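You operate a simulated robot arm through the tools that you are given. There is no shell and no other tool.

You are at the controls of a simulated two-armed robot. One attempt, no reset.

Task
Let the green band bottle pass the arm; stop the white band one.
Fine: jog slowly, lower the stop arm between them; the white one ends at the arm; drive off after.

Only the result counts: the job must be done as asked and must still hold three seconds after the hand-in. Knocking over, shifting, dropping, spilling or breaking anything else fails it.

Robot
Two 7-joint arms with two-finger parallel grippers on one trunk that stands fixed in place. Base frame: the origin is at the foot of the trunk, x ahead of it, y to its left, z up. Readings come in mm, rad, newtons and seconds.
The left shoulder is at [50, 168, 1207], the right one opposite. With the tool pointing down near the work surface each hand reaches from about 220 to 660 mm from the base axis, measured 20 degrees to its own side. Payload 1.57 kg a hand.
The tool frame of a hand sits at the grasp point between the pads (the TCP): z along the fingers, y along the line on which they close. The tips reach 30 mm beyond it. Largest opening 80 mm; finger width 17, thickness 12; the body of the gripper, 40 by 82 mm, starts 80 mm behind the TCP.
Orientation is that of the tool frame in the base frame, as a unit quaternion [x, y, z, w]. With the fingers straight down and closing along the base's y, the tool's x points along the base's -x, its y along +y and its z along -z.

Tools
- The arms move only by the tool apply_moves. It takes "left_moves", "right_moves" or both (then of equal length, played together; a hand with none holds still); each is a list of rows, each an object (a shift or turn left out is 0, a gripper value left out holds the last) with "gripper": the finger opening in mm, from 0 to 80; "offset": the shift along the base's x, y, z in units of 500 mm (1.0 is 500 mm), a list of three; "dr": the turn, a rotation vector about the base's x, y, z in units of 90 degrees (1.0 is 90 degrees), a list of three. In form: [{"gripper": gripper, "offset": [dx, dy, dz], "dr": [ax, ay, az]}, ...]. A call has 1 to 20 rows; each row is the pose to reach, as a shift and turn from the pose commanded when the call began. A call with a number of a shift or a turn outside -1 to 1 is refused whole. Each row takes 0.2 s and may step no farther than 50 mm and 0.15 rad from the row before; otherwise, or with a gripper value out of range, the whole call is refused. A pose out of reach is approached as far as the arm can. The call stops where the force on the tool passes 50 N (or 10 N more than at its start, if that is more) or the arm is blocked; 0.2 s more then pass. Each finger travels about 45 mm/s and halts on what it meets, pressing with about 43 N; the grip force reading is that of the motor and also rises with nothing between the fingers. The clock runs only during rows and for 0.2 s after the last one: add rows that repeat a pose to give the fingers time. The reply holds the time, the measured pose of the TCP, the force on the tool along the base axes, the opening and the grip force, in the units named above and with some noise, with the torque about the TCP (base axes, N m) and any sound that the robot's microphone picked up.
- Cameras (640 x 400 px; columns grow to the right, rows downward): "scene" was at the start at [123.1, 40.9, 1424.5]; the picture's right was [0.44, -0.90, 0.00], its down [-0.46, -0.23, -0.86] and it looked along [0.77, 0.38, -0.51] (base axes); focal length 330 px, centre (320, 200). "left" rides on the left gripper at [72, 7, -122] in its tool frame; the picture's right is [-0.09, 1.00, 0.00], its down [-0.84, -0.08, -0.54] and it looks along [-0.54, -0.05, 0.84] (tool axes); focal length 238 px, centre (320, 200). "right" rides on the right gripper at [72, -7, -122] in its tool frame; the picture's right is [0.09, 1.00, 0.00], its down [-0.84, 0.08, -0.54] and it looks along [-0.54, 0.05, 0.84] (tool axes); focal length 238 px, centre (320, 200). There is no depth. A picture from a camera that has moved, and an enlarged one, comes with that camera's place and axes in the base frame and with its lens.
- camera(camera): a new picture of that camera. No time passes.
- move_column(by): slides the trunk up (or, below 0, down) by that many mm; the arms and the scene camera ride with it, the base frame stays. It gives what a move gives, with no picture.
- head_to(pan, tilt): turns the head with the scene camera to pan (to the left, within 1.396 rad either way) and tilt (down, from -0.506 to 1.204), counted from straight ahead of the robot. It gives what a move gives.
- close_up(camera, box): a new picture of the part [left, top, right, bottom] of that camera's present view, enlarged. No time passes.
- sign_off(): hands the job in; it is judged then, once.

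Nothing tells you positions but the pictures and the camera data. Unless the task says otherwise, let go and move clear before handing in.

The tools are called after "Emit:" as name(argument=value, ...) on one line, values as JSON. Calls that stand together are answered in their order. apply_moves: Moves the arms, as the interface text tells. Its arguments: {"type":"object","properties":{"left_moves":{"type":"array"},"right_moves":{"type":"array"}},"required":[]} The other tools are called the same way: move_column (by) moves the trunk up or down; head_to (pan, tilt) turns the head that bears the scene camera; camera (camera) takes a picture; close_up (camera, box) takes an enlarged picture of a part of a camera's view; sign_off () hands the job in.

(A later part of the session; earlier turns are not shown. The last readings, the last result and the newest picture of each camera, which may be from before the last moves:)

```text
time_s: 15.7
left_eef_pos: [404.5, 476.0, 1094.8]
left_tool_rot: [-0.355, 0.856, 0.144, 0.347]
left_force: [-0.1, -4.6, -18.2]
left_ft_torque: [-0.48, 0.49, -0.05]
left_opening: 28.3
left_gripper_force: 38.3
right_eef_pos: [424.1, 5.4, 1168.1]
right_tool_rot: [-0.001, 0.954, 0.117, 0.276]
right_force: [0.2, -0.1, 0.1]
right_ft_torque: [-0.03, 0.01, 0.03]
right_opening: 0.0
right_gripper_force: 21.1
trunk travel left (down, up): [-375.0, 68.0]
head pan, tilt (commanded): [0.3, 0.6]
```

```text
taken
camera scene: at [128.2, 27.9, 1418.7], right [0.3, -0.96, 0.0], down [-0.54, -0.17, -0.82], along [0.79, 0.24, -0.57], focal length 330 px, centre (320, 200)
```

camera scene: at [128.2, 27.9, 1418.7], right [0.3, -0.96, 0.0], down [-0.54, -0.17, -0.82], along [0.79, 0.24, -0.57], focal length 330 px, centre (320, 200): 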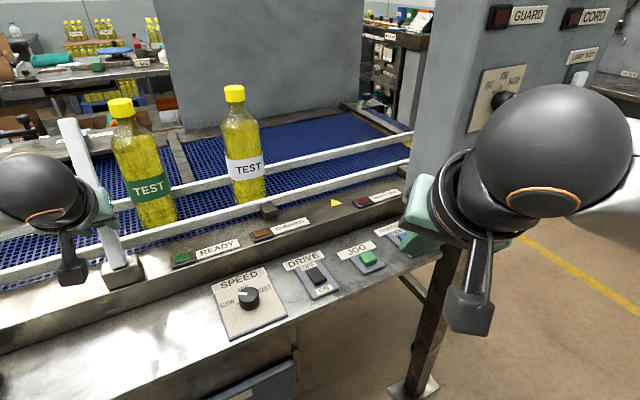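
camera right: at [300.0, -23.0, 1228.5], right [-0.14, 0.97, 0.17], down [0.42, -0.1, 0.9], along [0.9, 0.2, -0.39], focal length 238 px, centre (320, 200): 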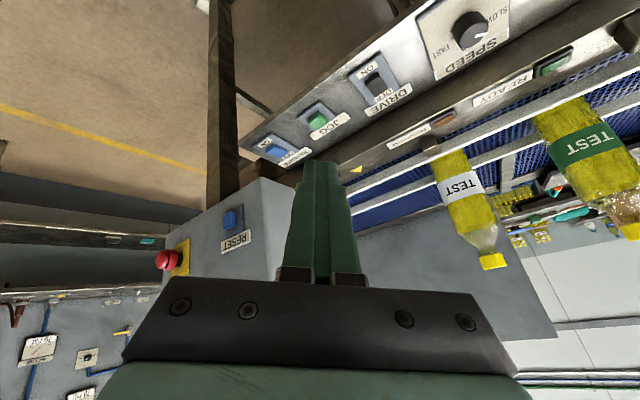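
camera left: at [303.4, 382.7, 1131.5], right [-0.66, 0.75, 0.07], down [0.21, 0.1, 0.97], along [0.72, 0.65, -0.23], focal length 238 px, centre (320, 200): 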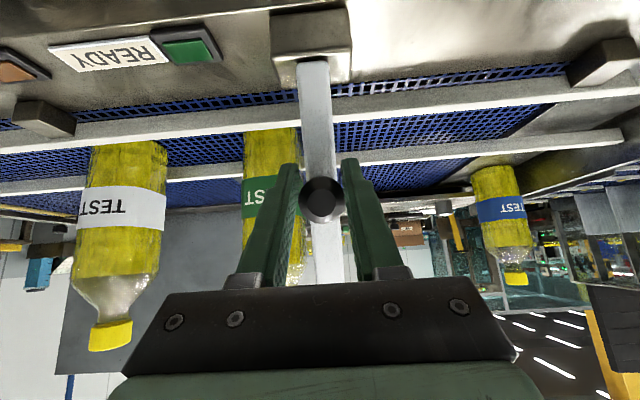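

Now JOG, DRIVE and REVERSE all show in the right camera, and the gray box hangs past REVERSE at about (753, −50, 967), well away from JOG. I'll move the closed right fingers to hover above JOG.

Emit:
apply_moves(right_moves=[{"offset": [0.0545, 0.0176, -0.0574]}, {"offset": [0.109, 0.0352, -0.1149]}, {"offset": [0.1635, 0.0528, -0.1723]}, {"offset": [0.2179, 0.0704, -0.2297]}, {"offset": [0.2724, 0.088, -0.2871]}, {"offset": [0.3269, 0.1056, -0.3446]}, {"offset": [0.3714, 0.12, -0.392]}])

Emit:
camera(camera="right")

Emit:
camera(camera="scene")

```text
time_s: 17.3
left_eef_pos: [405.8, 476.5, 1095.2]
left_tool_rot: [-0.356, 0.856, 0.144, 0.347]
left_force: [-0.6, -4.1, -18.6]
left_ft_torque: [-0.47, 0.43, -0.12]
left_opening: 28.2
left_gripper_force: 38.4
right_eef_pos: [609.6, 68.6, 970.5]
right_tool_rot: [-0.002, 0.954, 0.117, 0.276]
right_force: [-0.1, 0.4, -0.4]
right_ft_torque: [-0.02, 0.0, 0.0]
right_opening: 0.0
right_gripper_force: 20.6
trunk travel left (down, up): [-375.0, 68.0]
head pan, tilt (commanded): [0.3, 0.6]
```

```text
taken
camera right: at [484.8, 37.1, 1031.3], right [-0.14, 0.97, 0.17], down [0.42, -0.1, 0.9], along [0.9, 0.2, -0.39], focal length 238 px, centre (320, 200)
```

right: 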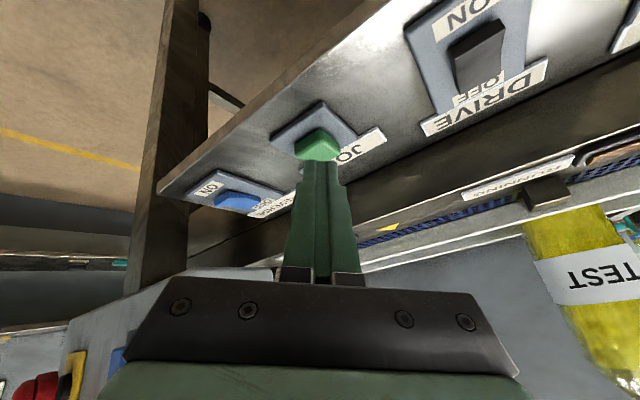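

```text
taken
camera scene: at [128.4, 27.9, 1418.7], right [0.3, -0.96, 0.0], down [-0.54, -0.17, -0.82], along [0.79, 0.24, -0.57], focal length 330 px, centre (320, 200)
```

scene: 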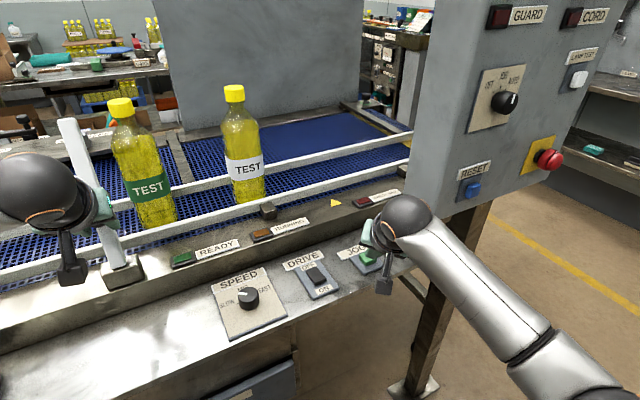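

The fingers hover about 28 mm above JOG. I'll zoom in to check alignment and the rocker positions.

Emit:
close_up(camera="right", box=[250, 90, 400, 190])

Emit:
close_up(camera="right", box=[390, 0, 560, 140])

Emit:
close_up(camera="scene", box=[280, 220, 440, 320])

Emit:
close_up(camera="right", box=[150, 150, 310, 250])

```text
4.00 times, centred on (325, 140) of right
camera zoom: at [484.8, 37.1, 1031.3], right [-0.14, 0.97, 0.17], down [0.42, -0.1, 0.9], along [0.9, 0.2, -0.39], focal length 953 px, centre (300, 440)
```

zoom: 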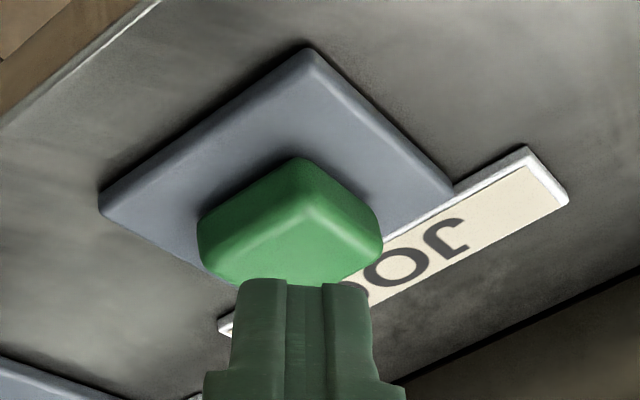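

```text
2.86 times, centred on (475, 70) of right
camera zoom: at [484.8, 37.1, 1031.3], right [-0.14, 0.97, 0.17], down [0.42, -0.1, 0.9], along [0.9, 0.2, -0.39], focal length 681 px, centre (-123, 571)
```

zoom: 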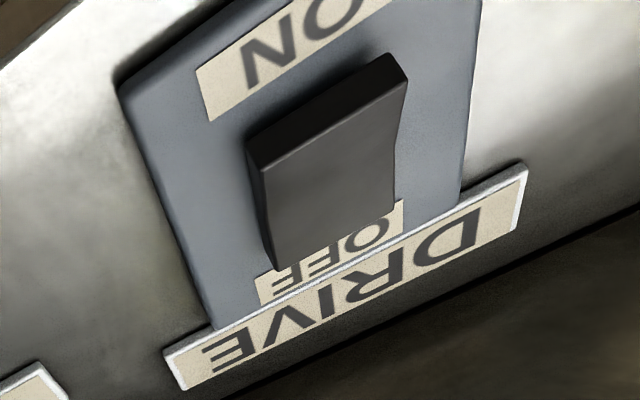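

```text
4.00 times, centred on (360, 270) of scene
camera zoom: at [128.4, 27.9, 1418.7], right [0.3, -0.96, 0.0], down [-0.54, -0.17, -0.82], along [0.79, 0.24, -0.57], focal length 1318 px, centre (160, -80)
```

zoom: 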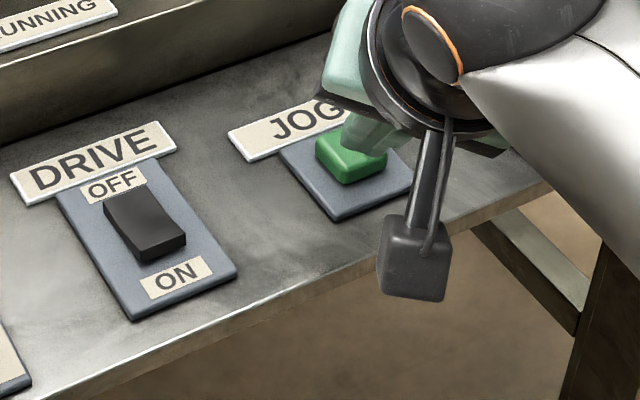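

```text
4.00 times, centred on (230, 200) of right
camera zoom: at [484.8, 37.1, 1031.3], right [-0.14, 0.97, 0.17], down [0.42, -0.1, 0.9], along [0.9, 0.2, -0.39], focal length 953 px, centre (680, 200)
```

zoom: 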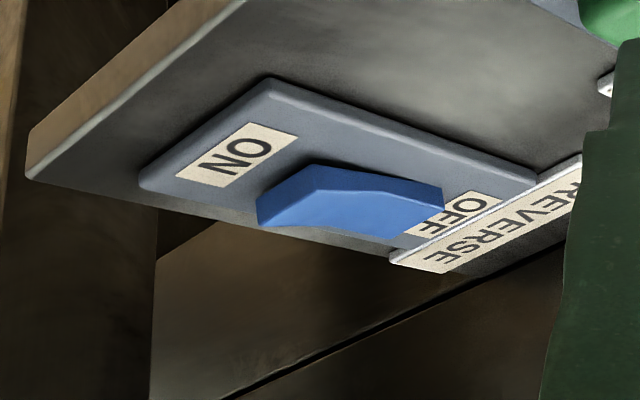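

DRIVE and REVERSE both show their ON ends raised, so both are OFF. The fingertips line up with the JOG button, so I'll come down to just above it.

Emit:
apply_moves(right_moves=[{"offset": [0.018, 0.004, -0.02]}, {"offset": [0.036, 0.008, -0.04]}])

Emit:
close_up(camera="right", box=[250, 90, 400, 190])

Emit:
head_to(pan=0.6, tilt=0.5)

Emit:
camera(camera="scene")

```text
time_s: 17.9
left_eef_pos: [405.3, 476.6, 1096.0]
left_tool_rot: [-0.354, 0.857, 0.144, 0.347]
left_force: [0.7, -5.8, -17.9]
left_ft_torque: [-0.38, 0.44, -0.07]
left_opening: 28.3
left_gripper_force: 38.7
right_eef_pos: [628.0, 71.7, 950.7]
right_tool_rot: [-0.002, 0.954, 0.117, 0.278]
right_force: [0.3, -0.3, -0.1]
right_ft_torque: [0.01, 0.01, -0.02]
right_opening: 0.0
right_gripper_force: 21.1
trunk travel left (down, up): [-375.0, 68.0]
head pan, tilt (commanded): [0.3, 0.6]
```

```text
4.00 times, centred on (325, 140) of right
camera zoom: at [503.6, 41.7, 1011.9], right [-0.14, 0.97, 0.17], down [0.42, -0.1, 0.9], along [0.9, 0.2, -0.39], focal length 953 px, centre (300, 440)
```

zoom: 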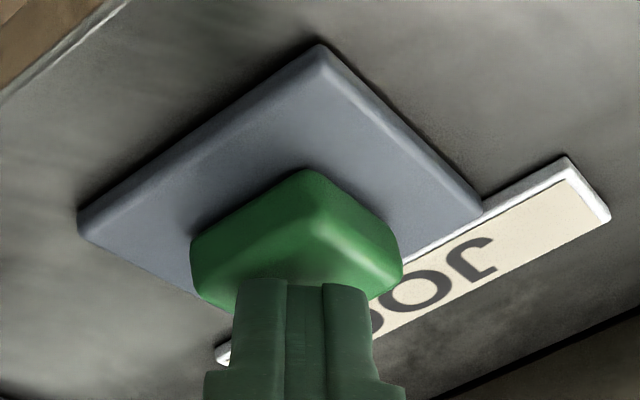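

```text
time_s: 18.7
left_eef_pos: [405.2, 476.7, 1095.8]
left_tool_rot: [-0.355, 0.856, 0.144, 0.347]
left_force: [0.7, -4.3, -18.0]
left_ft_torque: [-0.4, 0.42, -0.08]
left_opening: 28.3
left_gripper_force: 38.0
right_eef_pos: [627.7, 71.7, 951.1]
right_tool_rot: [0.0, 0.954, 0.117, 0.277]
right_force: [0.5, 1.1, 0.2]
right_ft_torque: [0.02, 0.0, -0.02]
right_opening: 0.0
right_gripper_force: 21.4
trunk travel left (down, up): [-375.0, 68.0]
head pan, tilt (commanded): [0.6, 0.499]
```

```text
taken
camera scene: at [119.1, 53.2, 1427.7], right [0.56, -0.83, 0.0], down [-0.4, -0.27, -0.88], along [0.72, 0.49, -0.48], focal length 330 px, centre (320, 200)
```

scene: 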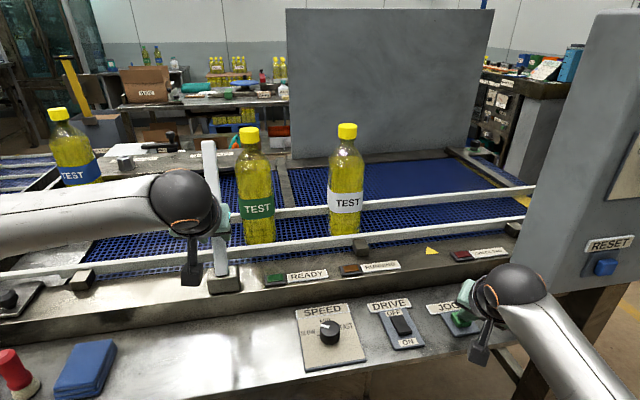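

Head view is good: green cap at x≈249 px, white cap at x≈348 px. I'll give JOG one short test press to find which way and how fast the belt moves.

Emit:
apply_moves(right_moves=[{"offset": [0, 0, -0.012]}, {"offset": [0, 0, -0.018]}, {"offset": [0, 0, -0.018]}])

Emit:
camera(camera="scene")

Emit:
close_up(camera="right", box=[250, 90, 400, 190])

```text
time_s: 19.5
left_eef_pos: [405.6, 476.0, 1094.8]
left_tool_rot: [-0.355, 0.856, 0.144, 0.347]
left_force: [5.1, -4.4, -20.4]
left_ft_torque: [-0.33, 0.24, -0.14]
left_opening: 28.1
left_gripper_force: 38.6
right_eef_pos: [628.8, 72.2, 942.2]
right_tool_rot: [-0.002, 0.953, 0.118, 0.278]
right_force: [-0.5, -2.2, 8.8]
right_ft_torque: [-0.01, -0.1, -0.02]
right_opening: 0.0
right_gripper_force: 21.0
trunk travel left (down, up): [-375.0, 68.0]
head pan, tilt (commanded): [0.6, 0.499]
heard: click
```

```text
taken
camera scene: at [118.9, 53.3, 1427.8], right [0.56, -0.83, 0.0], down [-0.4, -0.27, -0.88], along [0.72, 0.5, -0.48], focal length 330 px, centre (320, 200)
```

scene: 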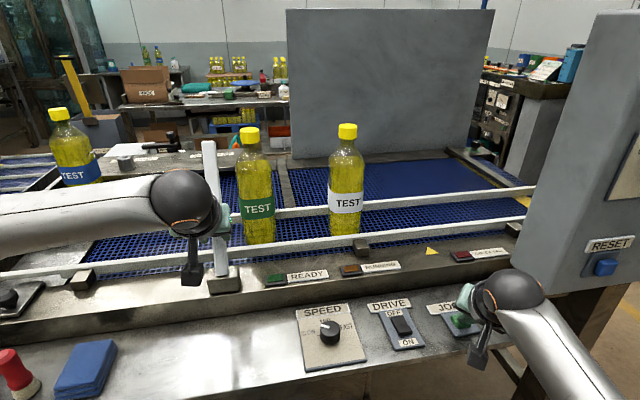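

```text
4.00 times, centred on (325, 140) of right
camera zoom: at [503.7, 41.5, 1003.4], right [-0.14, 0.97, 0.17], down [0.41, -0.1, 0.9], along [0.9, 0.2, -0.39], focal length 953 px, centre (300, 440)
```

zoom: 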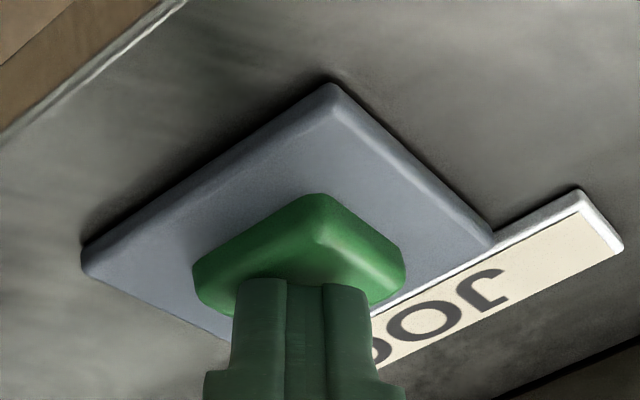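

I heard a click with about 9 N on the button, but the bottles haven't visibly moved. I'll hold it a little longer and watch the lamps and bottles.

Emit:
apply_moves(right_moves=[{"offset": [0, 0, 0]}, {"offset": [0, 0, 0]}])

Emit:
close_up(camera="scene", box=[180, 110, 420, 290])

Emit:
camera(camera="scene")

```text
time_s: 20.1
left_eef_pos: [405.0, 476.0, 1095.3]
left_tool_rot: [-0.355, 0.856, 0.144, 0.348]
left_force: [5.6, -4.5, -21.7]
left_ft_torque: [-0.24, 0.25, -0.1]
left_opening: 27.9
left_gripper_force: 38.5
right_eef_pos: [628.8, 71.6, 942.2]
right_tool_rot: [-0.001, 0.953, 0.118, 0.278]
right_force: [3.1, 0.5, 11.0]
right_ft_torque: [0.02, -0.17, -0.01]
right_opening: 0.1
right_gripper_force: 21.5
trunk travel left (down, up): [-375.0, 68.0]
head pan, tilt (commanded): [0.6, 0.499]
```

```text
2.22 times, centred on (300, 200) of scene
camera zoom: at [118.9, 53.3, 1427.8], right [0.56, -0.83, 0.0], down [-0.4, -0.27, -0.88], along [0.72, 0.5, -0.48], focal length 732 px, centre (364, 200)
```

zoom: 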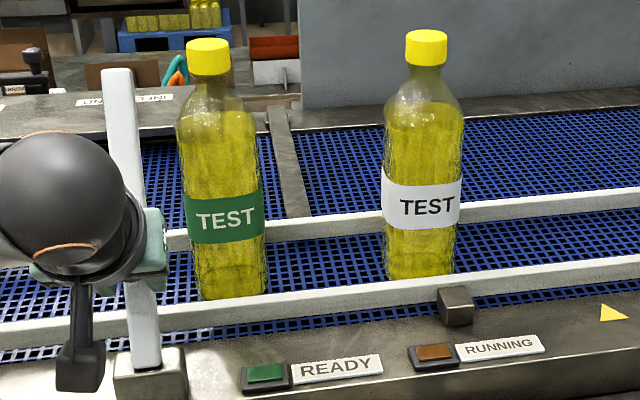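

```text
taken
camera scene: at [118.9, 53.3, 1427.8], right [0.56, -0.83, 0.0], down [-0.4, -0.27, -0.88], along [0.72, 0.5, -0.48], focal length 330 px, centre (320, 200)
```

scene: 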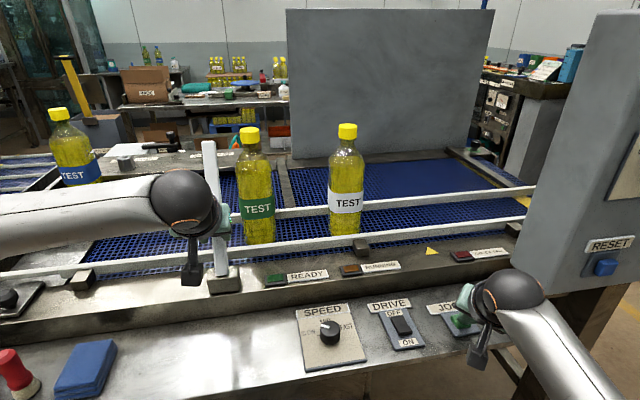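

JOG clicked but nothing moved, and both READY and RUNNING on this panel stay dark, so JOG probably needs DRIVE on. I'll release JOG and hover over the near (ON) end of the DRIVE rocker at about (551, 155).

Emit:
apply_moves(right_moves=[{"offset": [0, 0, 0.07]}, {"offset": [-0.06, 0.05, 0.09]}, {"offset": [-0.12, 0.1, 0.09]}, {"offset": [-0.184, 0.156, 0.07]}])

Emit:
camera(camera="right")

Emit:
camera(camera="scene")

```text
time_s: 21.1
left_eef_pos: [406.4, 477.1, 1095.8]
left_tool_rot: [-0.355, 0.856, 0.144, 0.347]
left_force: [-0.8, -2.8, -17.8]
left_ft_torque: [-0.53, 0.17, -0.29]
left_opening: 28.2
left_gripper_force: 37.9
right_eef_pos: [541.3, 144.5, 979.1]
right_tool_rot: [0.003, 0.953, 0.113, 0.28]
right_force: [-0.9, 0.1, 1.1]
right_ft_torque: [-0.02, -0.01, 0.02]
right_opening: 0.2
right_gripper_force: 21.6
trunk travel left (down, up): [-375.0, 68.0]
head pan, tilt (commanded): [0.6, 0.499]
```

```text
taken
camera right: at [415.8, 116.0, 1039.0], right [-0.13, 0.98, 0.17], down [0.41, -0.1, 0.91], along [0.9, 0.19, -0.39], focal length 238 px, centre (320, 200)
```

right: 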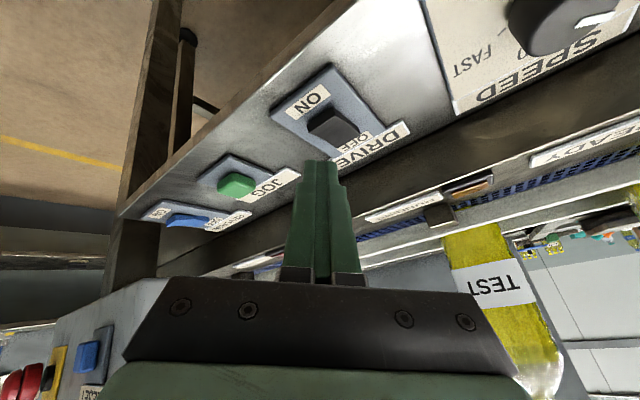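

```text
taken
camera scene: at [119.1, 53.2, 1427.8], right [0.56, -0.83, 0.0], down [-0.4, -0.27, -0.88], along [0.72, 0.5, -0.48], focal length 330 px, centre (320, 200)
```

scene: 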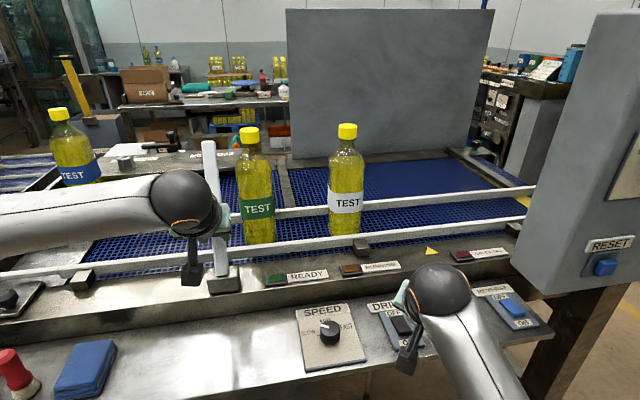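

I'll let it settle and zoom in on the DRIVE rocker before pressing.

Emit:
apply_moves(right_moves=[{"offset": [0, 0, 0]}])

Emit:
close_up(camera="right", box=[250, 50, 430, 180])

Emit:
close_up(camera="scene", box=[340, 270, 480, 370])

```text
time_s: 21.5
left_eef_pos: [407.1, 476.7, 1096.4]
left_tool_rot: [-0.354, 0.856, 0.144, 0.348]
left_force: [0.7, -4.3, -18.2]
left_ft_torque: [-0.38, 0.42, -0.04]
left_opening: 28.4
left_gripper_force: 38.4
right_eef_pos: [538.8, 144.8, 978.0]
right_tool_rot: [0.002, 0.953, 0.114, 0.28]
right_force: [0.0, -0.2, 0.9]
right_ft_torque: [-0.01, 0.02, 0.03]
right_opening: 0.0
right_gripper_force: 21.1
trunk travel left (down, up): [-375.0, 68.0]
head pan, tilt (commanded): [0.6, 0.499]
```

```text
3.08 times, centred on (340, 115) of right
camera zoom: at [415.2, 116.4, 1038.3], right [-0.14, 0.98, 0.17], down [0.41, -0.1, 0.91], along [0.9, 0.19, -0.39], focal length 733 px, centre (258, 462)
```

zoom: 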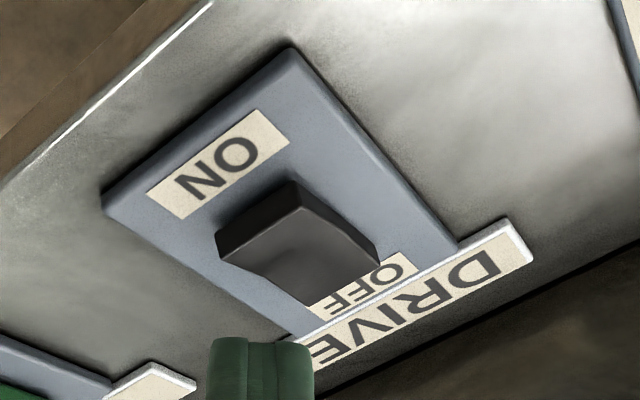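

```text
4.00 times, centred on (410, 320) of scene
camera zoom: at [119.1, 53.2, 1427.7], right [0.56, -0.83, 0.0], down [-0.4, -0.27, -0.88], along [0.72, 0.5, -0.48], focal length 1318 px, centre (-40, -280)
```

zoom: 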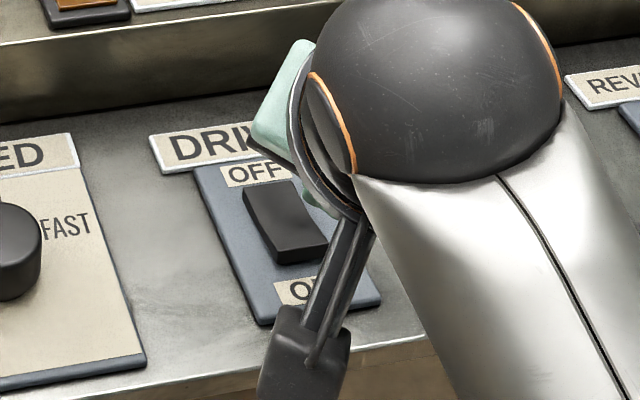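

The tip is about 25 mm above the ON end of the rocker (ridge ≈(547, 155, 925)). I'll press it down gently and look straight away, ready to press OFF if the belt runs on its own.

Emit:
apply_moves(right_moves=[{"offset": [0.003, 0.01, -0.036]}, {"offset": [0.003, 0.01, -0.052]}, {"offset": [0.003, 0.01, -0.064]}])

Emit:
camera(camera="scene")

Emit:
close_up(camera="right", box=[250, 50, 430, 180])

```text
time_s: 22.3
left_eef_pos: [406.6, 476.8, 1095.1]
left_tool_rot: [-0.354, 0.856, 0.143, 0.348]
left_force: [2.0, -4.9, -18.1]
left_ft_torque: [-0.36, 0.4, -0.07]
left_opening: 28.3
left_gripper_force: 38.0
right_eef_pos: [554.0, 136.6, 952.7]
right_tool_rot: [0.009, 0.951, 0.107, 0.29]
right_force: [0.3, -0.3, -0.5]
right_ft_torque: [-0.02, 0.05, 0.02]
right_opening: 0.2
right_gripper_force: 21.4
trunk travel left (down, up): [-375.0, 68.0]
head pan, tilt (commanded): [0.6, 0.499]
```

```text
taken
camera scene: at [119.1, 53.3, 1427.7], right [0.56, -0.83, 0.0], down [-0.4, -0.27, -0.88], along [0.72, 0.5, -0.48], focal length 330 px, centre (320, 200)
```

scene: 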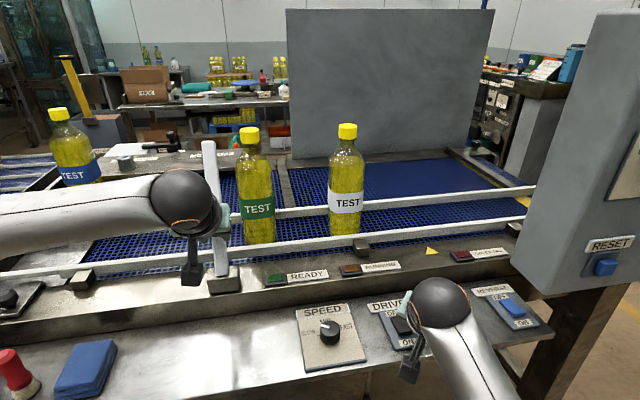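

```text
3.08 times, centred on (340, 115) of right
camera zoom: at [427.0, 112.2, 1010.2], right [-0.12, 0.98, 0.16], down [0.39, -0.1, 0.91], along [0.91, 0.17, -0.37], focal length 733 px, centre (258, 462)
```

zoom: 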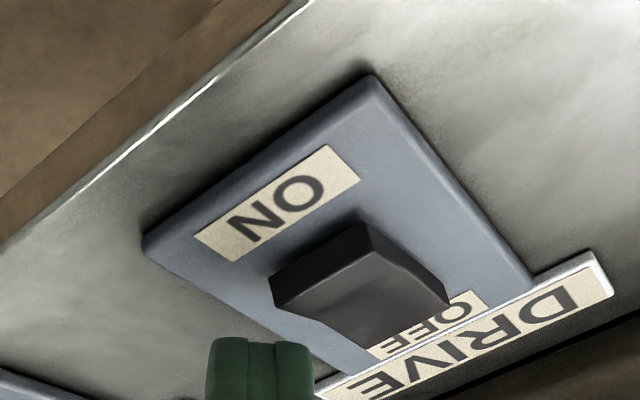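

The right arm didn't reach that pose: it drifted to (554, 137) and never touched the rocker, which suggests a joint limit at this tilt. I'll lift clear and halve the tilt to see whether it tracks better.

Emit:
apply_moves(right_moves=[{"offset": [0, 0, 0.04]}, {"offset": [0, 0, 0.08], "dr": [-0.0252, 0.0598, 0]}, {"offset": [0, 0, 0.1], "dr": [-0.0503, 0.1195, 0]}, {"offset": [0, 0, 0.1], "dr": [-0.0754, 0.1793, 0]}, {"offset": [0, 0, 0.1], "dr": [-0.0754, 0.1793, 0]}])

Emit:
camera(camera="right")

Emit:
camera(camera="scene")

```text
time_s: 23.5
left_eef_pos: [406.0, 477.3, 1094.7]
left_tool_rot: [-0.354, 0.856, 0.144, 0.348]
left_force: [2.0, -3.8, -18.2]
left_ft_torque: [-0.37, 0.34, -0.04]
left_opening: 28.3
left_gripper_force: 38.2
right_eef_pos: [538.8, 153.1, 994.7]
right_tool_rot: [0.0, 0.988, 0.059, 0.139]
right_force: [-0.4, -0.1, -0.7]
right_ft_torque: [-0.03, -0.01, 0.0]
right_opening: 0.1
right_gripper_force: 21.9
trunk travel left (down, up): [-375.0, 68.0]
head pan, tilt (commanded): [0.6, 0.499]
```

```text
taken
camera right: at [436.5, 133.7, 1090.4], right [-0.1, 0.99, 0.09], down [0.65, 0.0, 0.76], along [0.75, 0.14, -0.65], focal length 238 px, centre (320, 200)
```

right: 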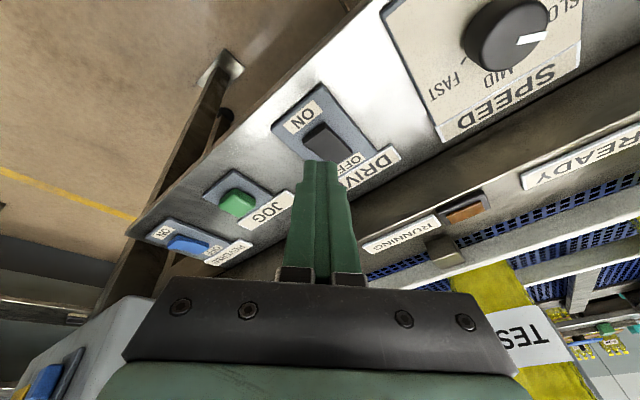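

```text
taken
camera scene: at [119.1, 53.3, 1427.7], right [0.56, -0.83, 0.0], down [-0.4, -0.27, -0.88], along [0.72, 0.5, -0.48], focal length 330 px, centre (320, 200)
```

scene: 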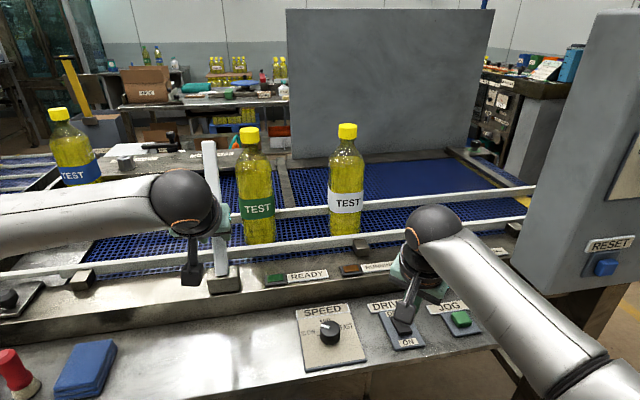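

With the smaller tilt the arm tracks within about 3 mm. I'll lower onto the ON end of the rocker with this orientation.

Emit:
apply_moves(right_moves=[{"offset": [0.014, 0.008, -0.04]}, {"offset": [0.014, 0.008, -0.07]}, {"offset": [0.014, 0.008, -0.07]}])

Emit:
close_up(camera="right", box=[250, 50, 430, 180])

Emit:
close_up(camera="scene", box=[340, 270, 480, 370])

```text
time_s: 24.3
left_eef_pos: [405.7, 476.0, 1094.7]
left_tool_rot: [-0.354, 0.856, 0.144, 0.348]
left_force: [1.3, -4.1, -17.9]
left_ft_torque: [-0.33, 0.38, -0.05]
left_opening: 28.0
left_gripper_force: 38.2
right_eef_pos: [549.9, 149.4, 959.8]
right_tool_rot: [0.0, 0.989, 0.06, 0.139]
right_force: [-0.1, 0.3, 0.1]
right_ft_torque: [0.02, 0.0, 0.0]
right_opening: 0.0
right_gripper_force: 21.2
right hand out of reach, approached as far as the arm can: row 1, 2, 3
trunk travel left (down, up): [-375.0, 68.0]
head pan, tilt (commanded): [0.6, 0.499]
```

```text
3.08 times, centred on (340, 115) of right
camera zoom: at [446.9, 129.3, 1055.3], right [-0.11, 0.99, 0.09], down [0.65, 0.0, 0.76], along [0.75, 0.14, -0.65], focal length 733 px, centre (258, 462)
```

zoom: 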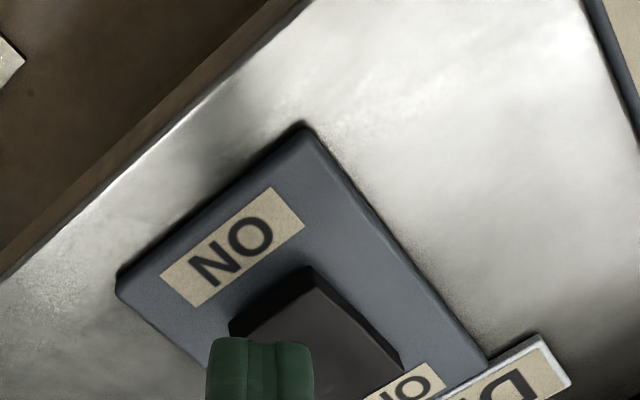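

```text
4.00 times, centred on (410, 320) of scene
camera zoom: at [119.2, 53.3, 1427.7], right [0.56, -0.83, 0.0], down [-0.4, -0.27, -0.88], along [0.72, 0.5, -0.48], focal length 1318 px, centre (-40, -280)
```

zoom: 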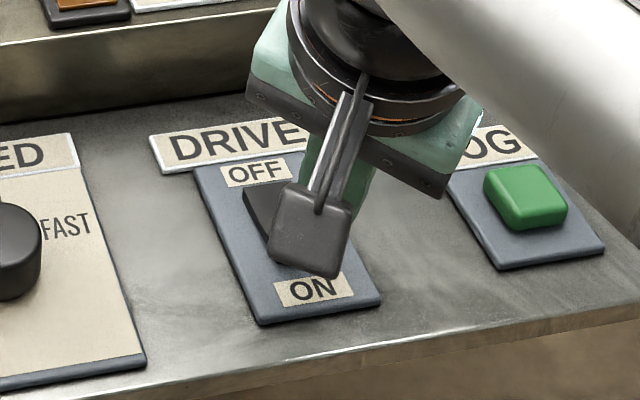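

The controller says this pose is out of reach, with the error sideways, which looks like a wrist or shoulder limit when crossing over. I'll lift and yaw the hand about 22° toward the lane-cross direction to relieve it.

Emit:
apply_moves(right_moves=[{"offset": [0, 0, 0.06]}, {"offset": [0, 0, 0.08], "dr": [0, 0, 0.0815]}, {"offset": [0, 0, 0.08], "dr": [0, 0, 0.163]}, {"offset": [0, 0, 0.08], "dr": [0, 0, 0.2444]}, {"offset": [0, 0, 0.04], "dr": [0, 0, 0.2444]}, {"offset": [0, 0, 0.0], "dr": [0, 0, 0.2444]}])

Emit:
close_up(camera="right", box=[230, 50, 430, 180])

```text
time_s: 25.7
left_eef_pos: [406.1, 476.3, 1094.7]
left_tool_rot: [-0.354, 0.856, 0.144, 0.348]
left_force: [1.2, -3.5, -17.5]
left_ft_torque: [-0.3, 0.33, -0.03]
left_opening: 28.0
left_gripper_force: 38.5
right_eef_pos: [549.3, 150.8, 959.1]
right_tool_rot: [-0.189, 0.97, 0.085, 0.126]
right_force: [0.0, -0.6, -0.4]
right_ft_torque: [0.01, -0.02, 0.01]
right_opening: 0.0
right_gripper_force: 20.9
trunk travel left (down, up): [-375.0, 68.0]
head pan, tilt (commanded): [0.6, 0.499]
```

```text
3.08 times, centred on (330, 115) of right
camera zoom: at [461.6, 92.8, 1055.3], right [-0.47, 0.88, 0.09], down [0.61, 0.25, 0.76], along [0.64, 0.41, -0.65], focal length 733 px, centre (289, 462)
```

zoom: 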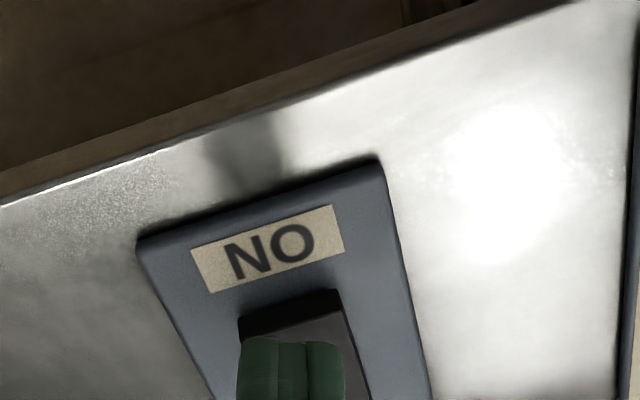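

The hand now sits with the tips right over the ON end (tip ≈(556, 157, 930)). I'll nudge it slightly inward and press down in small steps.

Emit:
apply_moves(right_moves=[{"offset": [0.002, 0.012, 0.004]}, {"offset": [0.002, 0.012, -0.012]}, {"offset": [0.002, 0.012, -0.022]}])

Emit:
camera(camera="scene")

Emit:
close_up(camera="right", box=[230, 50, 430, 180])

```text
time_s: 26.5
left_eef_pos: [406.6, 476.0, 1096.3]
left_tool_rot: [-0.355, 0.856, 0.144, 0.348]
left_force: [2.8, -3.4, -17.8]
left_ft_torque: [-0.28, 0.28, -0.03]
left_opening: 28.2
left_gripper_force: 38.6
right_eef_pos: [551.2, 156.5, 948.9]
right_tool_rot: [-0.188, 0.97, 0.084, 0.126]
right_force: [-0.2, -0.8, 1.2]
right_ft_torque: [-0.04, 0.03, -0.03]
right_opening: 0.0
right_gripper_force: 22.1
trunk travel left (down, up): [-375.0, 68.0]
head pan, tilt (commanded): [0.6, 0.499]
```

```text
taken
camera scene: at [119.1, 53.3, 1427.7], right [0.56, -0.83, 0.0], down [-0.4, -0.27, -0.88], along [0.72, 0.5, -0.48], focal length 330 px, centre (320, 200)
```

scene: 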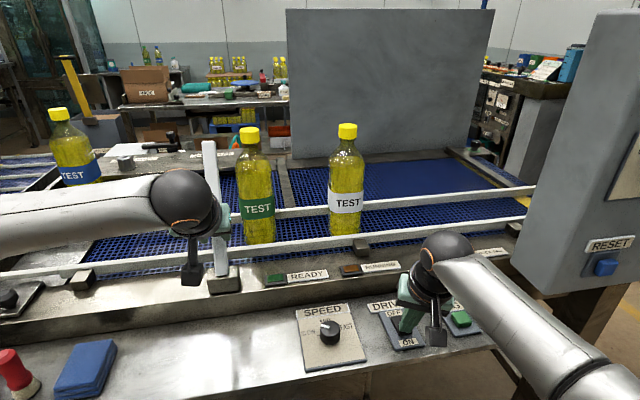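

```text
3.08 times, centred on (330, 115) of right
camera zoom: at [462.6, 98.3, 1044.5], right [-0.47, 0.88, 0.09], down [0.61, 0.24, 0.76], along [0.64, 0.41, -0.65], focal length 733 px, centre (289, 462)
```

zoom: 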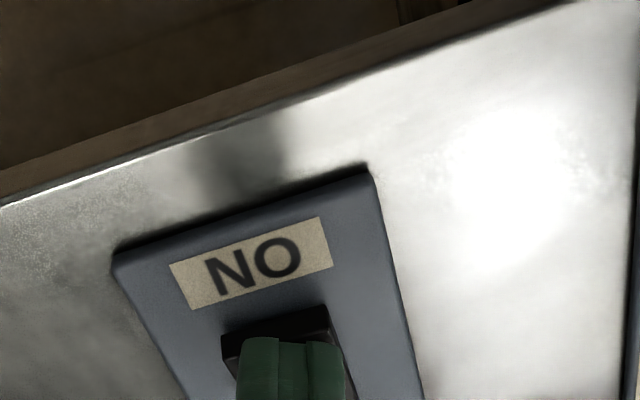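

Tracking is good now and there's no contact yet. I'll continue down a few millimetres at a time.

Emit:
apply_moves(right_moves=[{"offset": [0, 0, -0.008]}, {"offset": [0, 0, -0.016]}, {"offset": [0, 0, -0.022]}])

Emit:
camera(camera="scene")

Emit:
close_up(camera="right", box=[230, 50, 430, 180])

```text
time_s: 27.3
left_eef_pos: [404.1, 475.2, 1096.1]
left_tool_rot: [-0.354, 0.856, 0.143, 0.348]
left_force: [17.5, -0.9, -30.8]
left_ft_torque: [0.11, -0.13, -0.19]
left_opening: 28.1
left_gripper_force: 38.5
right_eef_pos: [548.3, 154.8, 943.3]
right_tool_rot: [-0.189, 0.969, 0.087, 0.13]
right_force: [-11.5, -12.5, 39.9]
right_ft_torque: [-0.12, 0.44, -0.14]
right_opening: 0.2
right_gripper_force: 21.2
trunk travel left (down, up): [-375.0, 68.0]
head pan, tilt (commanded): [0.6, 0.499]
```

```text
taken
camera scene: at [117.0, 52.2, 1428.5], right [0.56, -0.83, 0.0], down [-0.39, -0.27, -0.88], along [0.72, 0.5, -0.48], focal length 330 px, centre (320, 200)
```

scene: 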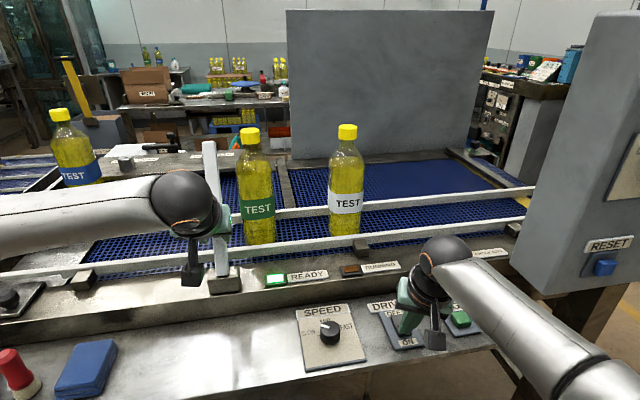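

```text
3.08 times, centred on (330, 115) of right
camera zoom: at [461.8, 97.7, 1038.2], right [-0.47, 0.88, 0.09], down [0.6, 0.24, 0.76], along [0.65, 0.41, -0.64], focal length 733 px, centre (289, 462)
```

zoom: 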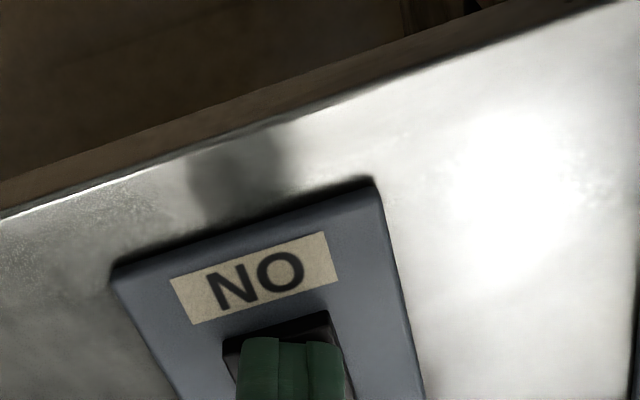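

The DRIVE rocker went over and READY is lit, while the belt stays still and RUNNING is dark. So JOG should work now. I'll lift off and turn the hand back for the JOG approach.

Emit:
apply_moves(right_moves=[{"offset": [0, 0, 0.06]}, {"offset": [0.02, -0.02, 0.12], "dr": [0, 0, -0.0815]}, {"offset": [0.05, -0.05, 0.13], "dr": [0, 0, -0.163]}, {"offset": [0.08, -0.08, 0.13], "dr": [0, 0, -0.2444]}])

Emit:
camera(camera="scene")

Emit:
close_up(camera="scene", box=[260, 250, 480, 370])

```text
time_s: 28.3
left_eef_pos: [405.0, 475.9, 1095.7]
left_tool_rot: [-0.354, 0.856, 0.143, 0.347]
left_force: [-2.7, -7.8, -15.8]
left_ft_torque: [-0.63, 0.77, -0.07]
left_opening: 27.9
left_gripper_force: 38.1
right_eef_pos: [587.5, 114.3, 1002.6]
right_tool_rot: [0.0, 0.988, 0.061, 0.14]
right_force: [0.3, -0.1, -0.8]
right_ft_torque: [0.0, -0.01, -0.03]
right_opening: 0.0
right_gripper_force: 21.5
trunk travel left (down, up): [-375.0, 68.0]
head pan, tilt (commanded): [0.6, 0.499]
```

```text
taken
camera scene: at [118.3, 52.5, 1427.8], right [0.56, -0.83, 0.0], down [-0.4, -0.27, -0.88], along [0.72, 0.5, -0.48], focal length 330 px, centre (320, 200)
```

scene: 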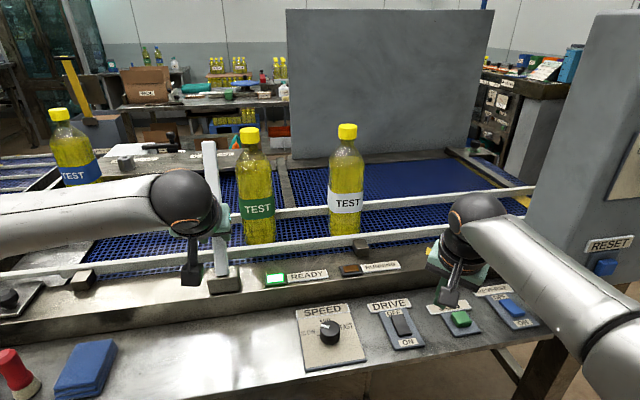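

```text
2.91 times, centred on (370, 310) of scene
camera zoom: at [118.3, 52.5, 1427.8], right [0.56, -0.83, 0.0], down [-0.4, -0.27, -0.88], along [0.72, 0.5, -0.48], focal length 958 px, centre (174, -120)
```

zoom: 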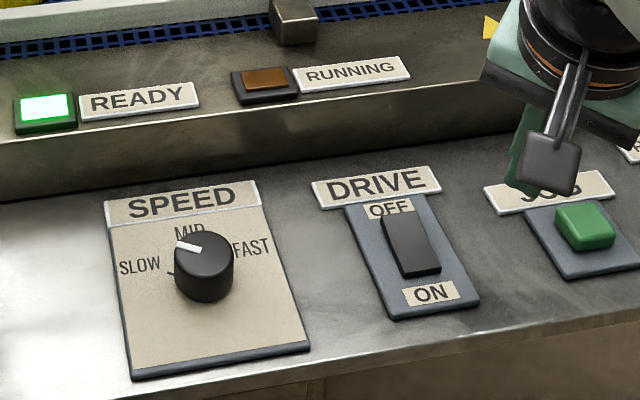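

DRIVE is ON, READY is lit and SPEED points at SLOW. I'll return to the JOG hover pose with the 35° tilt.

Emit:
apply_moves(right_moves=[{"offset": [0.03, -0.03, -0.02], "dr": [0.0251, -0.0598, 0]}, {"offset": [0.06, -0.06, -0.05], "dr": [0.0503, -0.1195, 0]}, {"offset": [0.08, -0.085, -0.075], "dr": [0.0754, -0.1793, 0]}, {"offset": [0.08, -0.085, -0.08], "dr": [0.0754, -0.1793, 0]}])

Emit:
close_up(camera="right", box=[250, 90, 400, 190])

```text
time_s: 29.3
left_eef_pos: [404.8, 476.1, 1095.8]
left_tool_rot: [-0.355, 0.856, 0.144, 0.347]
left_force: [-2.7, -6.5, -14.4]
left_ft_torque: [-0.59, 0.61, 0.0]
left_opening: 28.1
left_gripper_force: 38.8
right_eef_pos: [630.1, 73.2, 962.9]
right_tool_rot: [0.0, 0.954, 0.117, 0.278]
right_force: [-0.6, 0.1, -0.6]
right_ft_torque: [-0.01, 0.04, 0.0]
right_opening: 0.1
right_gripper_force: 21.8
trunk travel left (down, up): [-375.0, 68.0]
head pan, tilt (commanded): [0.6, 0.499]
```

```text
4.00 times, centred on (325, 140) of right
camera zoom: at [505.0, 43.0, 1023.1], right [-0.14, 0.97, 0.17], down [0.42, -0.1, 0.9], along [0.9, 0.2, -0.39], focal length 953 px, centre (300, 440)
```

zoom: 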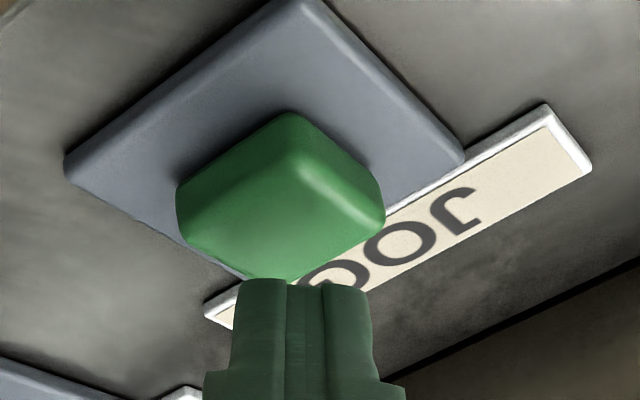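

Lined up over JOG. I'll give a brief press and release to measure direction and speed.

Emit:
apply_moves(right_moves=[{"offset": [-0.003, -0.002, -0.024]}, {"offset": [-0.003, -0.002, -0.04]}, {"offset": [-0.003, -0.002, -0.04]}, {"offset": [-0.003, -0.002, -0.02]}])

Emit:
camera(camera="scene")

Emit:
close_up(camera="scene", box=[180, 110, 420, 290])

```text
time_s: 30.3
left_eef_pos: [405.6, 475.6, 1095.6]
left_tool_rot: [-0.354, 0.856, 0.143, 0.348]
left_force: [-1.0, -6.3, -14.8]
left_ft_torque: [-0.58, 0.52, -0.12]
left_opening: 28.0
left_gripper_force: 38.2
right_eef_pos: [627.5, 71.0, 952.6]
right_tool_rot: [-0.001, 0.954, 0.117, 0.276]
right_force: [0.5, 0.7, -0.1]
right_ft_torque: [0.0, 0.0, -0.02]
right_opening: 0.0
right_gripper_force: 21.5
trunk travel left (down, up): [-375.0, 68.0]
head pan, tilt (commanded): [0.6, 0.499]
heard: click
```

```text
taken
camera scene: at [118.4, 52.8, 1427.8], right [0.56, -0.83, 0.0], down [-0.4, -0.27, -0.88], along [0.72, 0.5, -0.48], focal length 330 px, centre (320, 200)
```

scene: 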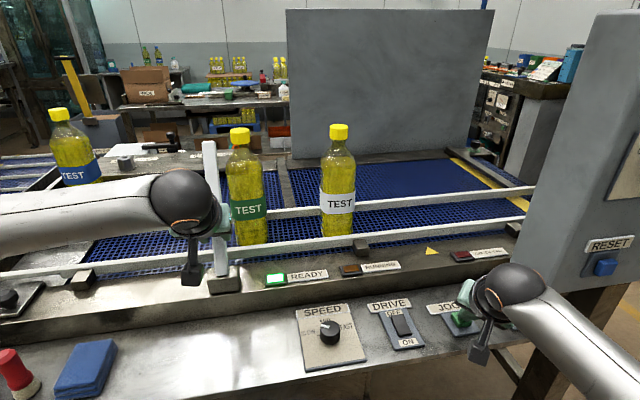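

```text
2.22 times, centred on (300, 200) of scene
camera zoom: at [118.4, 52.8, 1427.8], right [0.56, -0.83, 0.0], down [-0.4, -0.27, -0.88], along [0.72, 0.5, -0.48], focal length 732 px, centre (364, 200)
```

zoom: 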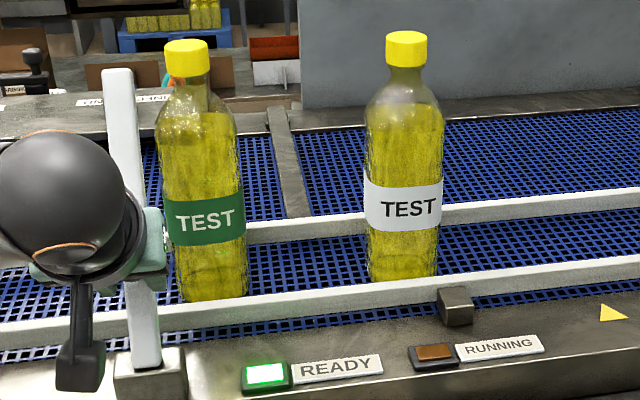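

The belt moved left (downstream) by about 21 mm with that pulse, and both bottles stayed upright. I'll jog longer, roughly another 60–70 mm.

Emit:
apply_moves(right_moves=[{"offset": [0, 0, -0.02]}, {"offset": [0, 0, -0.02]}, {"offset": [0, 0, -0.02]}, {"offset": [0, 0, -0.02]}, {"offset": [0, 0, -0.02]}, {"offset": [0, 0, -0.02]}, {"offset": [0, 0, 0]}])

Emit:
camera(camera="scene")

Emit:
close_up(camera="scene", box=[140, 110, 380, 290])

Emit:
camera(camera="left")

```text
time_s: 31.9
left_eef_pos: [405.1, 474.9, 1097.0]
left_tool_rot: [-0.355, 0.856, 0.144, 0.347]
left_force: [-0.2, -6.9, -15.7]
left_ft_torque: [-0.46, 0.5, -0.1]
left_opening: 27.8
left_gripper_force: 38.0
right_eef_pos: [626.5, 71.5, 950.9]
right_tool_rot: [0.0, 0.955, 0.117, 0.274]
right_force: [-0.9, 0.0, -0.5]
right_ft_torque: [-0.02, 0.02, 0.0]
right_opening: 0.0
right_gripper_force: 20.9
trunk travel left (down, up): [-375.0, 68.0]
head pan, tilt (commanded): [0.6, 0.499]
heard: click
```

```text
taken
camera scene: at [118.6, 52.8, 1427.7], right [0.56, -0.83, 0.0], down [-0.4, -0.27, -0.88], along [0.72, 0.5, -0.48], focal length 330 px, centre (320, 200)
```

scene: 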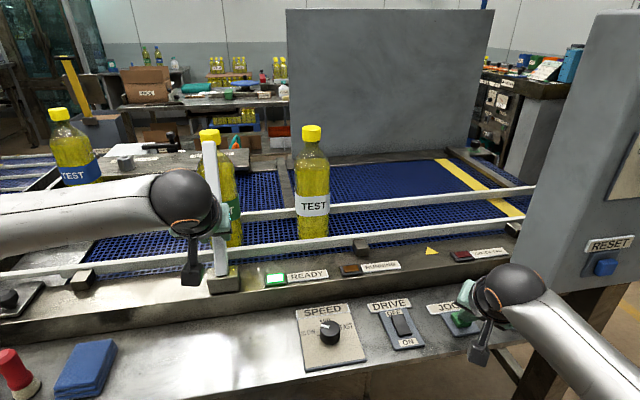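

```text
2.22 times, centred on (260, 200) of scene
camera zoom: at [118.6, 52.8, 1427.7], right [0.56, -0.83, 0.0], down [-0.4, -0.27, -0.88], along [0.72, 0.5, -0.48], focal length 732 px, centre (453, 200)
```

zoom: 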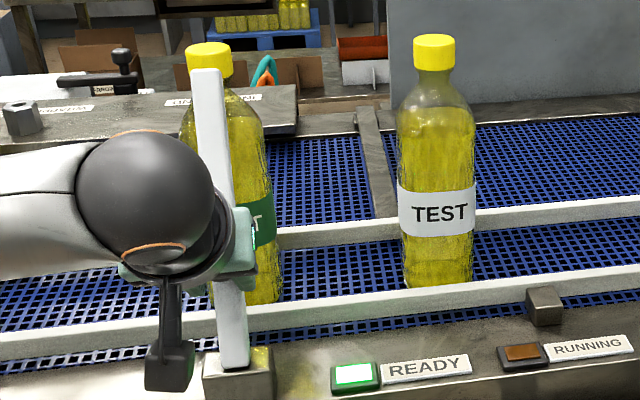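

```text
taken
camera left: at [303.5, 382.9, 1132.4], right [-0.66, 0.75, 0.06], down [0.21, 0.1, 0.97], along [0.72, 0.65, -0.23], focal length 238 px, centre (320, 200)
```

left: 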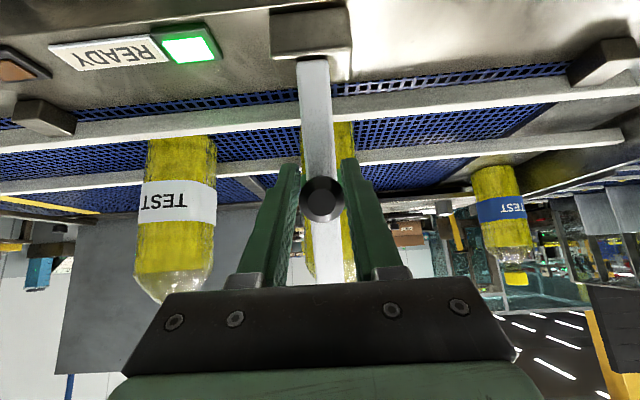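

The green bottle is right behind the raised arm now, and each 0.2 s press row moves the belt about 10 mm. I'll jog about 80 mm more so green clears the arm while white stays upstream.

Emit:
apply_moves(right_moves=[{"offset": [0, 0, -0.02]}, {"offset": [0, 0, -0.02]}, {"offset": [0, 0, -0.02]}, {"offset": [0, 0, -0.02]}, {"offset": [0, 0, -0.02]}, {"offset": [0, 0, -0.02]}, {"offset": [0, 0, -0.02]}, {"offset": [0, 0, -0.02]}, {"offset": [0, 0, 0]}])

Emit:
camera(camera="scene")

Emit:
camera(camera="left")

Emit:
close_up(camera="scene", box=[120, 110, 360, 290])

```text
time_s: 33.9
left_eef_pos: [405.4, 476.0, 1096.8]
left_tool_rot: [-0.353, 0.857, 0.143, 0.348]
left_force: [0.0, -5.6, -15.5]
left_ft_torque: [-0.5, 0.44, -0.11]
left_opening: 27.9
left_gripper_force: 38.2
right_eef_pos: [628.1, 71.2, 950.5]
right_tool_rot: [0.001, 0.954, 0.115, 0.276]
right_force: [-0.2, -0.3, 1.0]
right_ft_torque: [-0.01, 0.01, -0.01]
right_opening: 0.0
right_gripper_force: 21.2
trunk travel left (down, up): [-375.0, 68.0]
head pan, tilt (commanded): [0.6, 0.499]
heard: click
```

```text
taken
camera scene: at [118.6, 52.9, 1427.7], right [0.56, -0.83, 0.0], down [-0.4, -0.27, -0.88], along [0.72, 0.5, -0.48], focal length 330 px, centre (320, 200)
```

scene: 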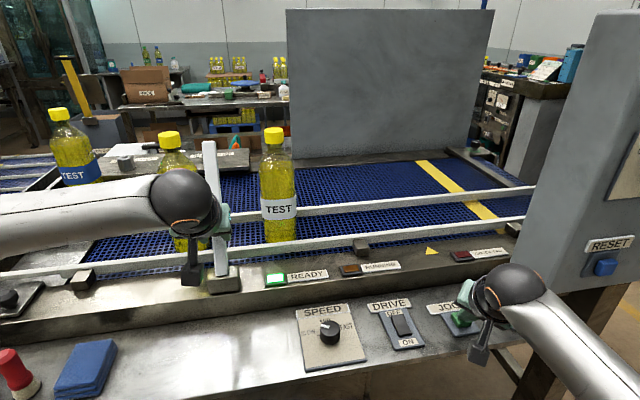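

```text
taken
camera left: at [303.6, 383.0, 1132.3], right [-0.66, 0.75, 0.06], down [0.21, 0.1, 0.97], along [0.72, 0.65, -0.23], focal length 238 px, centre (320, 200)
```

left: 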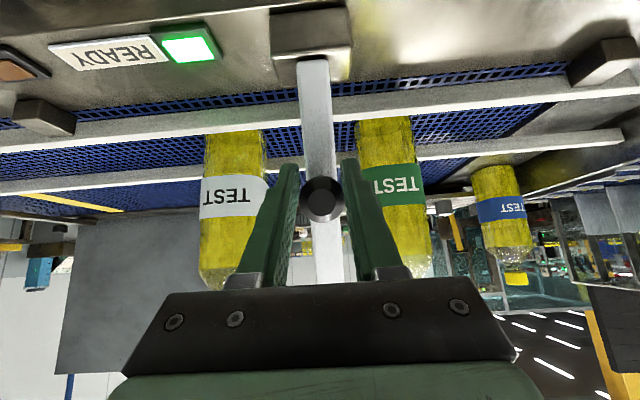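

```text
2.22 times, centred on (240, 200) of scene
camera zoom: at [118.6, 52.9, 1427.7], right [0.56, -0.83, 0.0], down [-0.4, -0.27, -0.88], along [0.72, 0.5, -0.48], focal length 732 px, centre (498, 200)
```

zoom: 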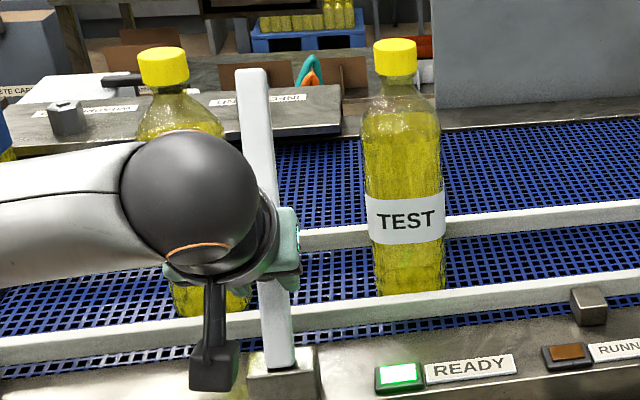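

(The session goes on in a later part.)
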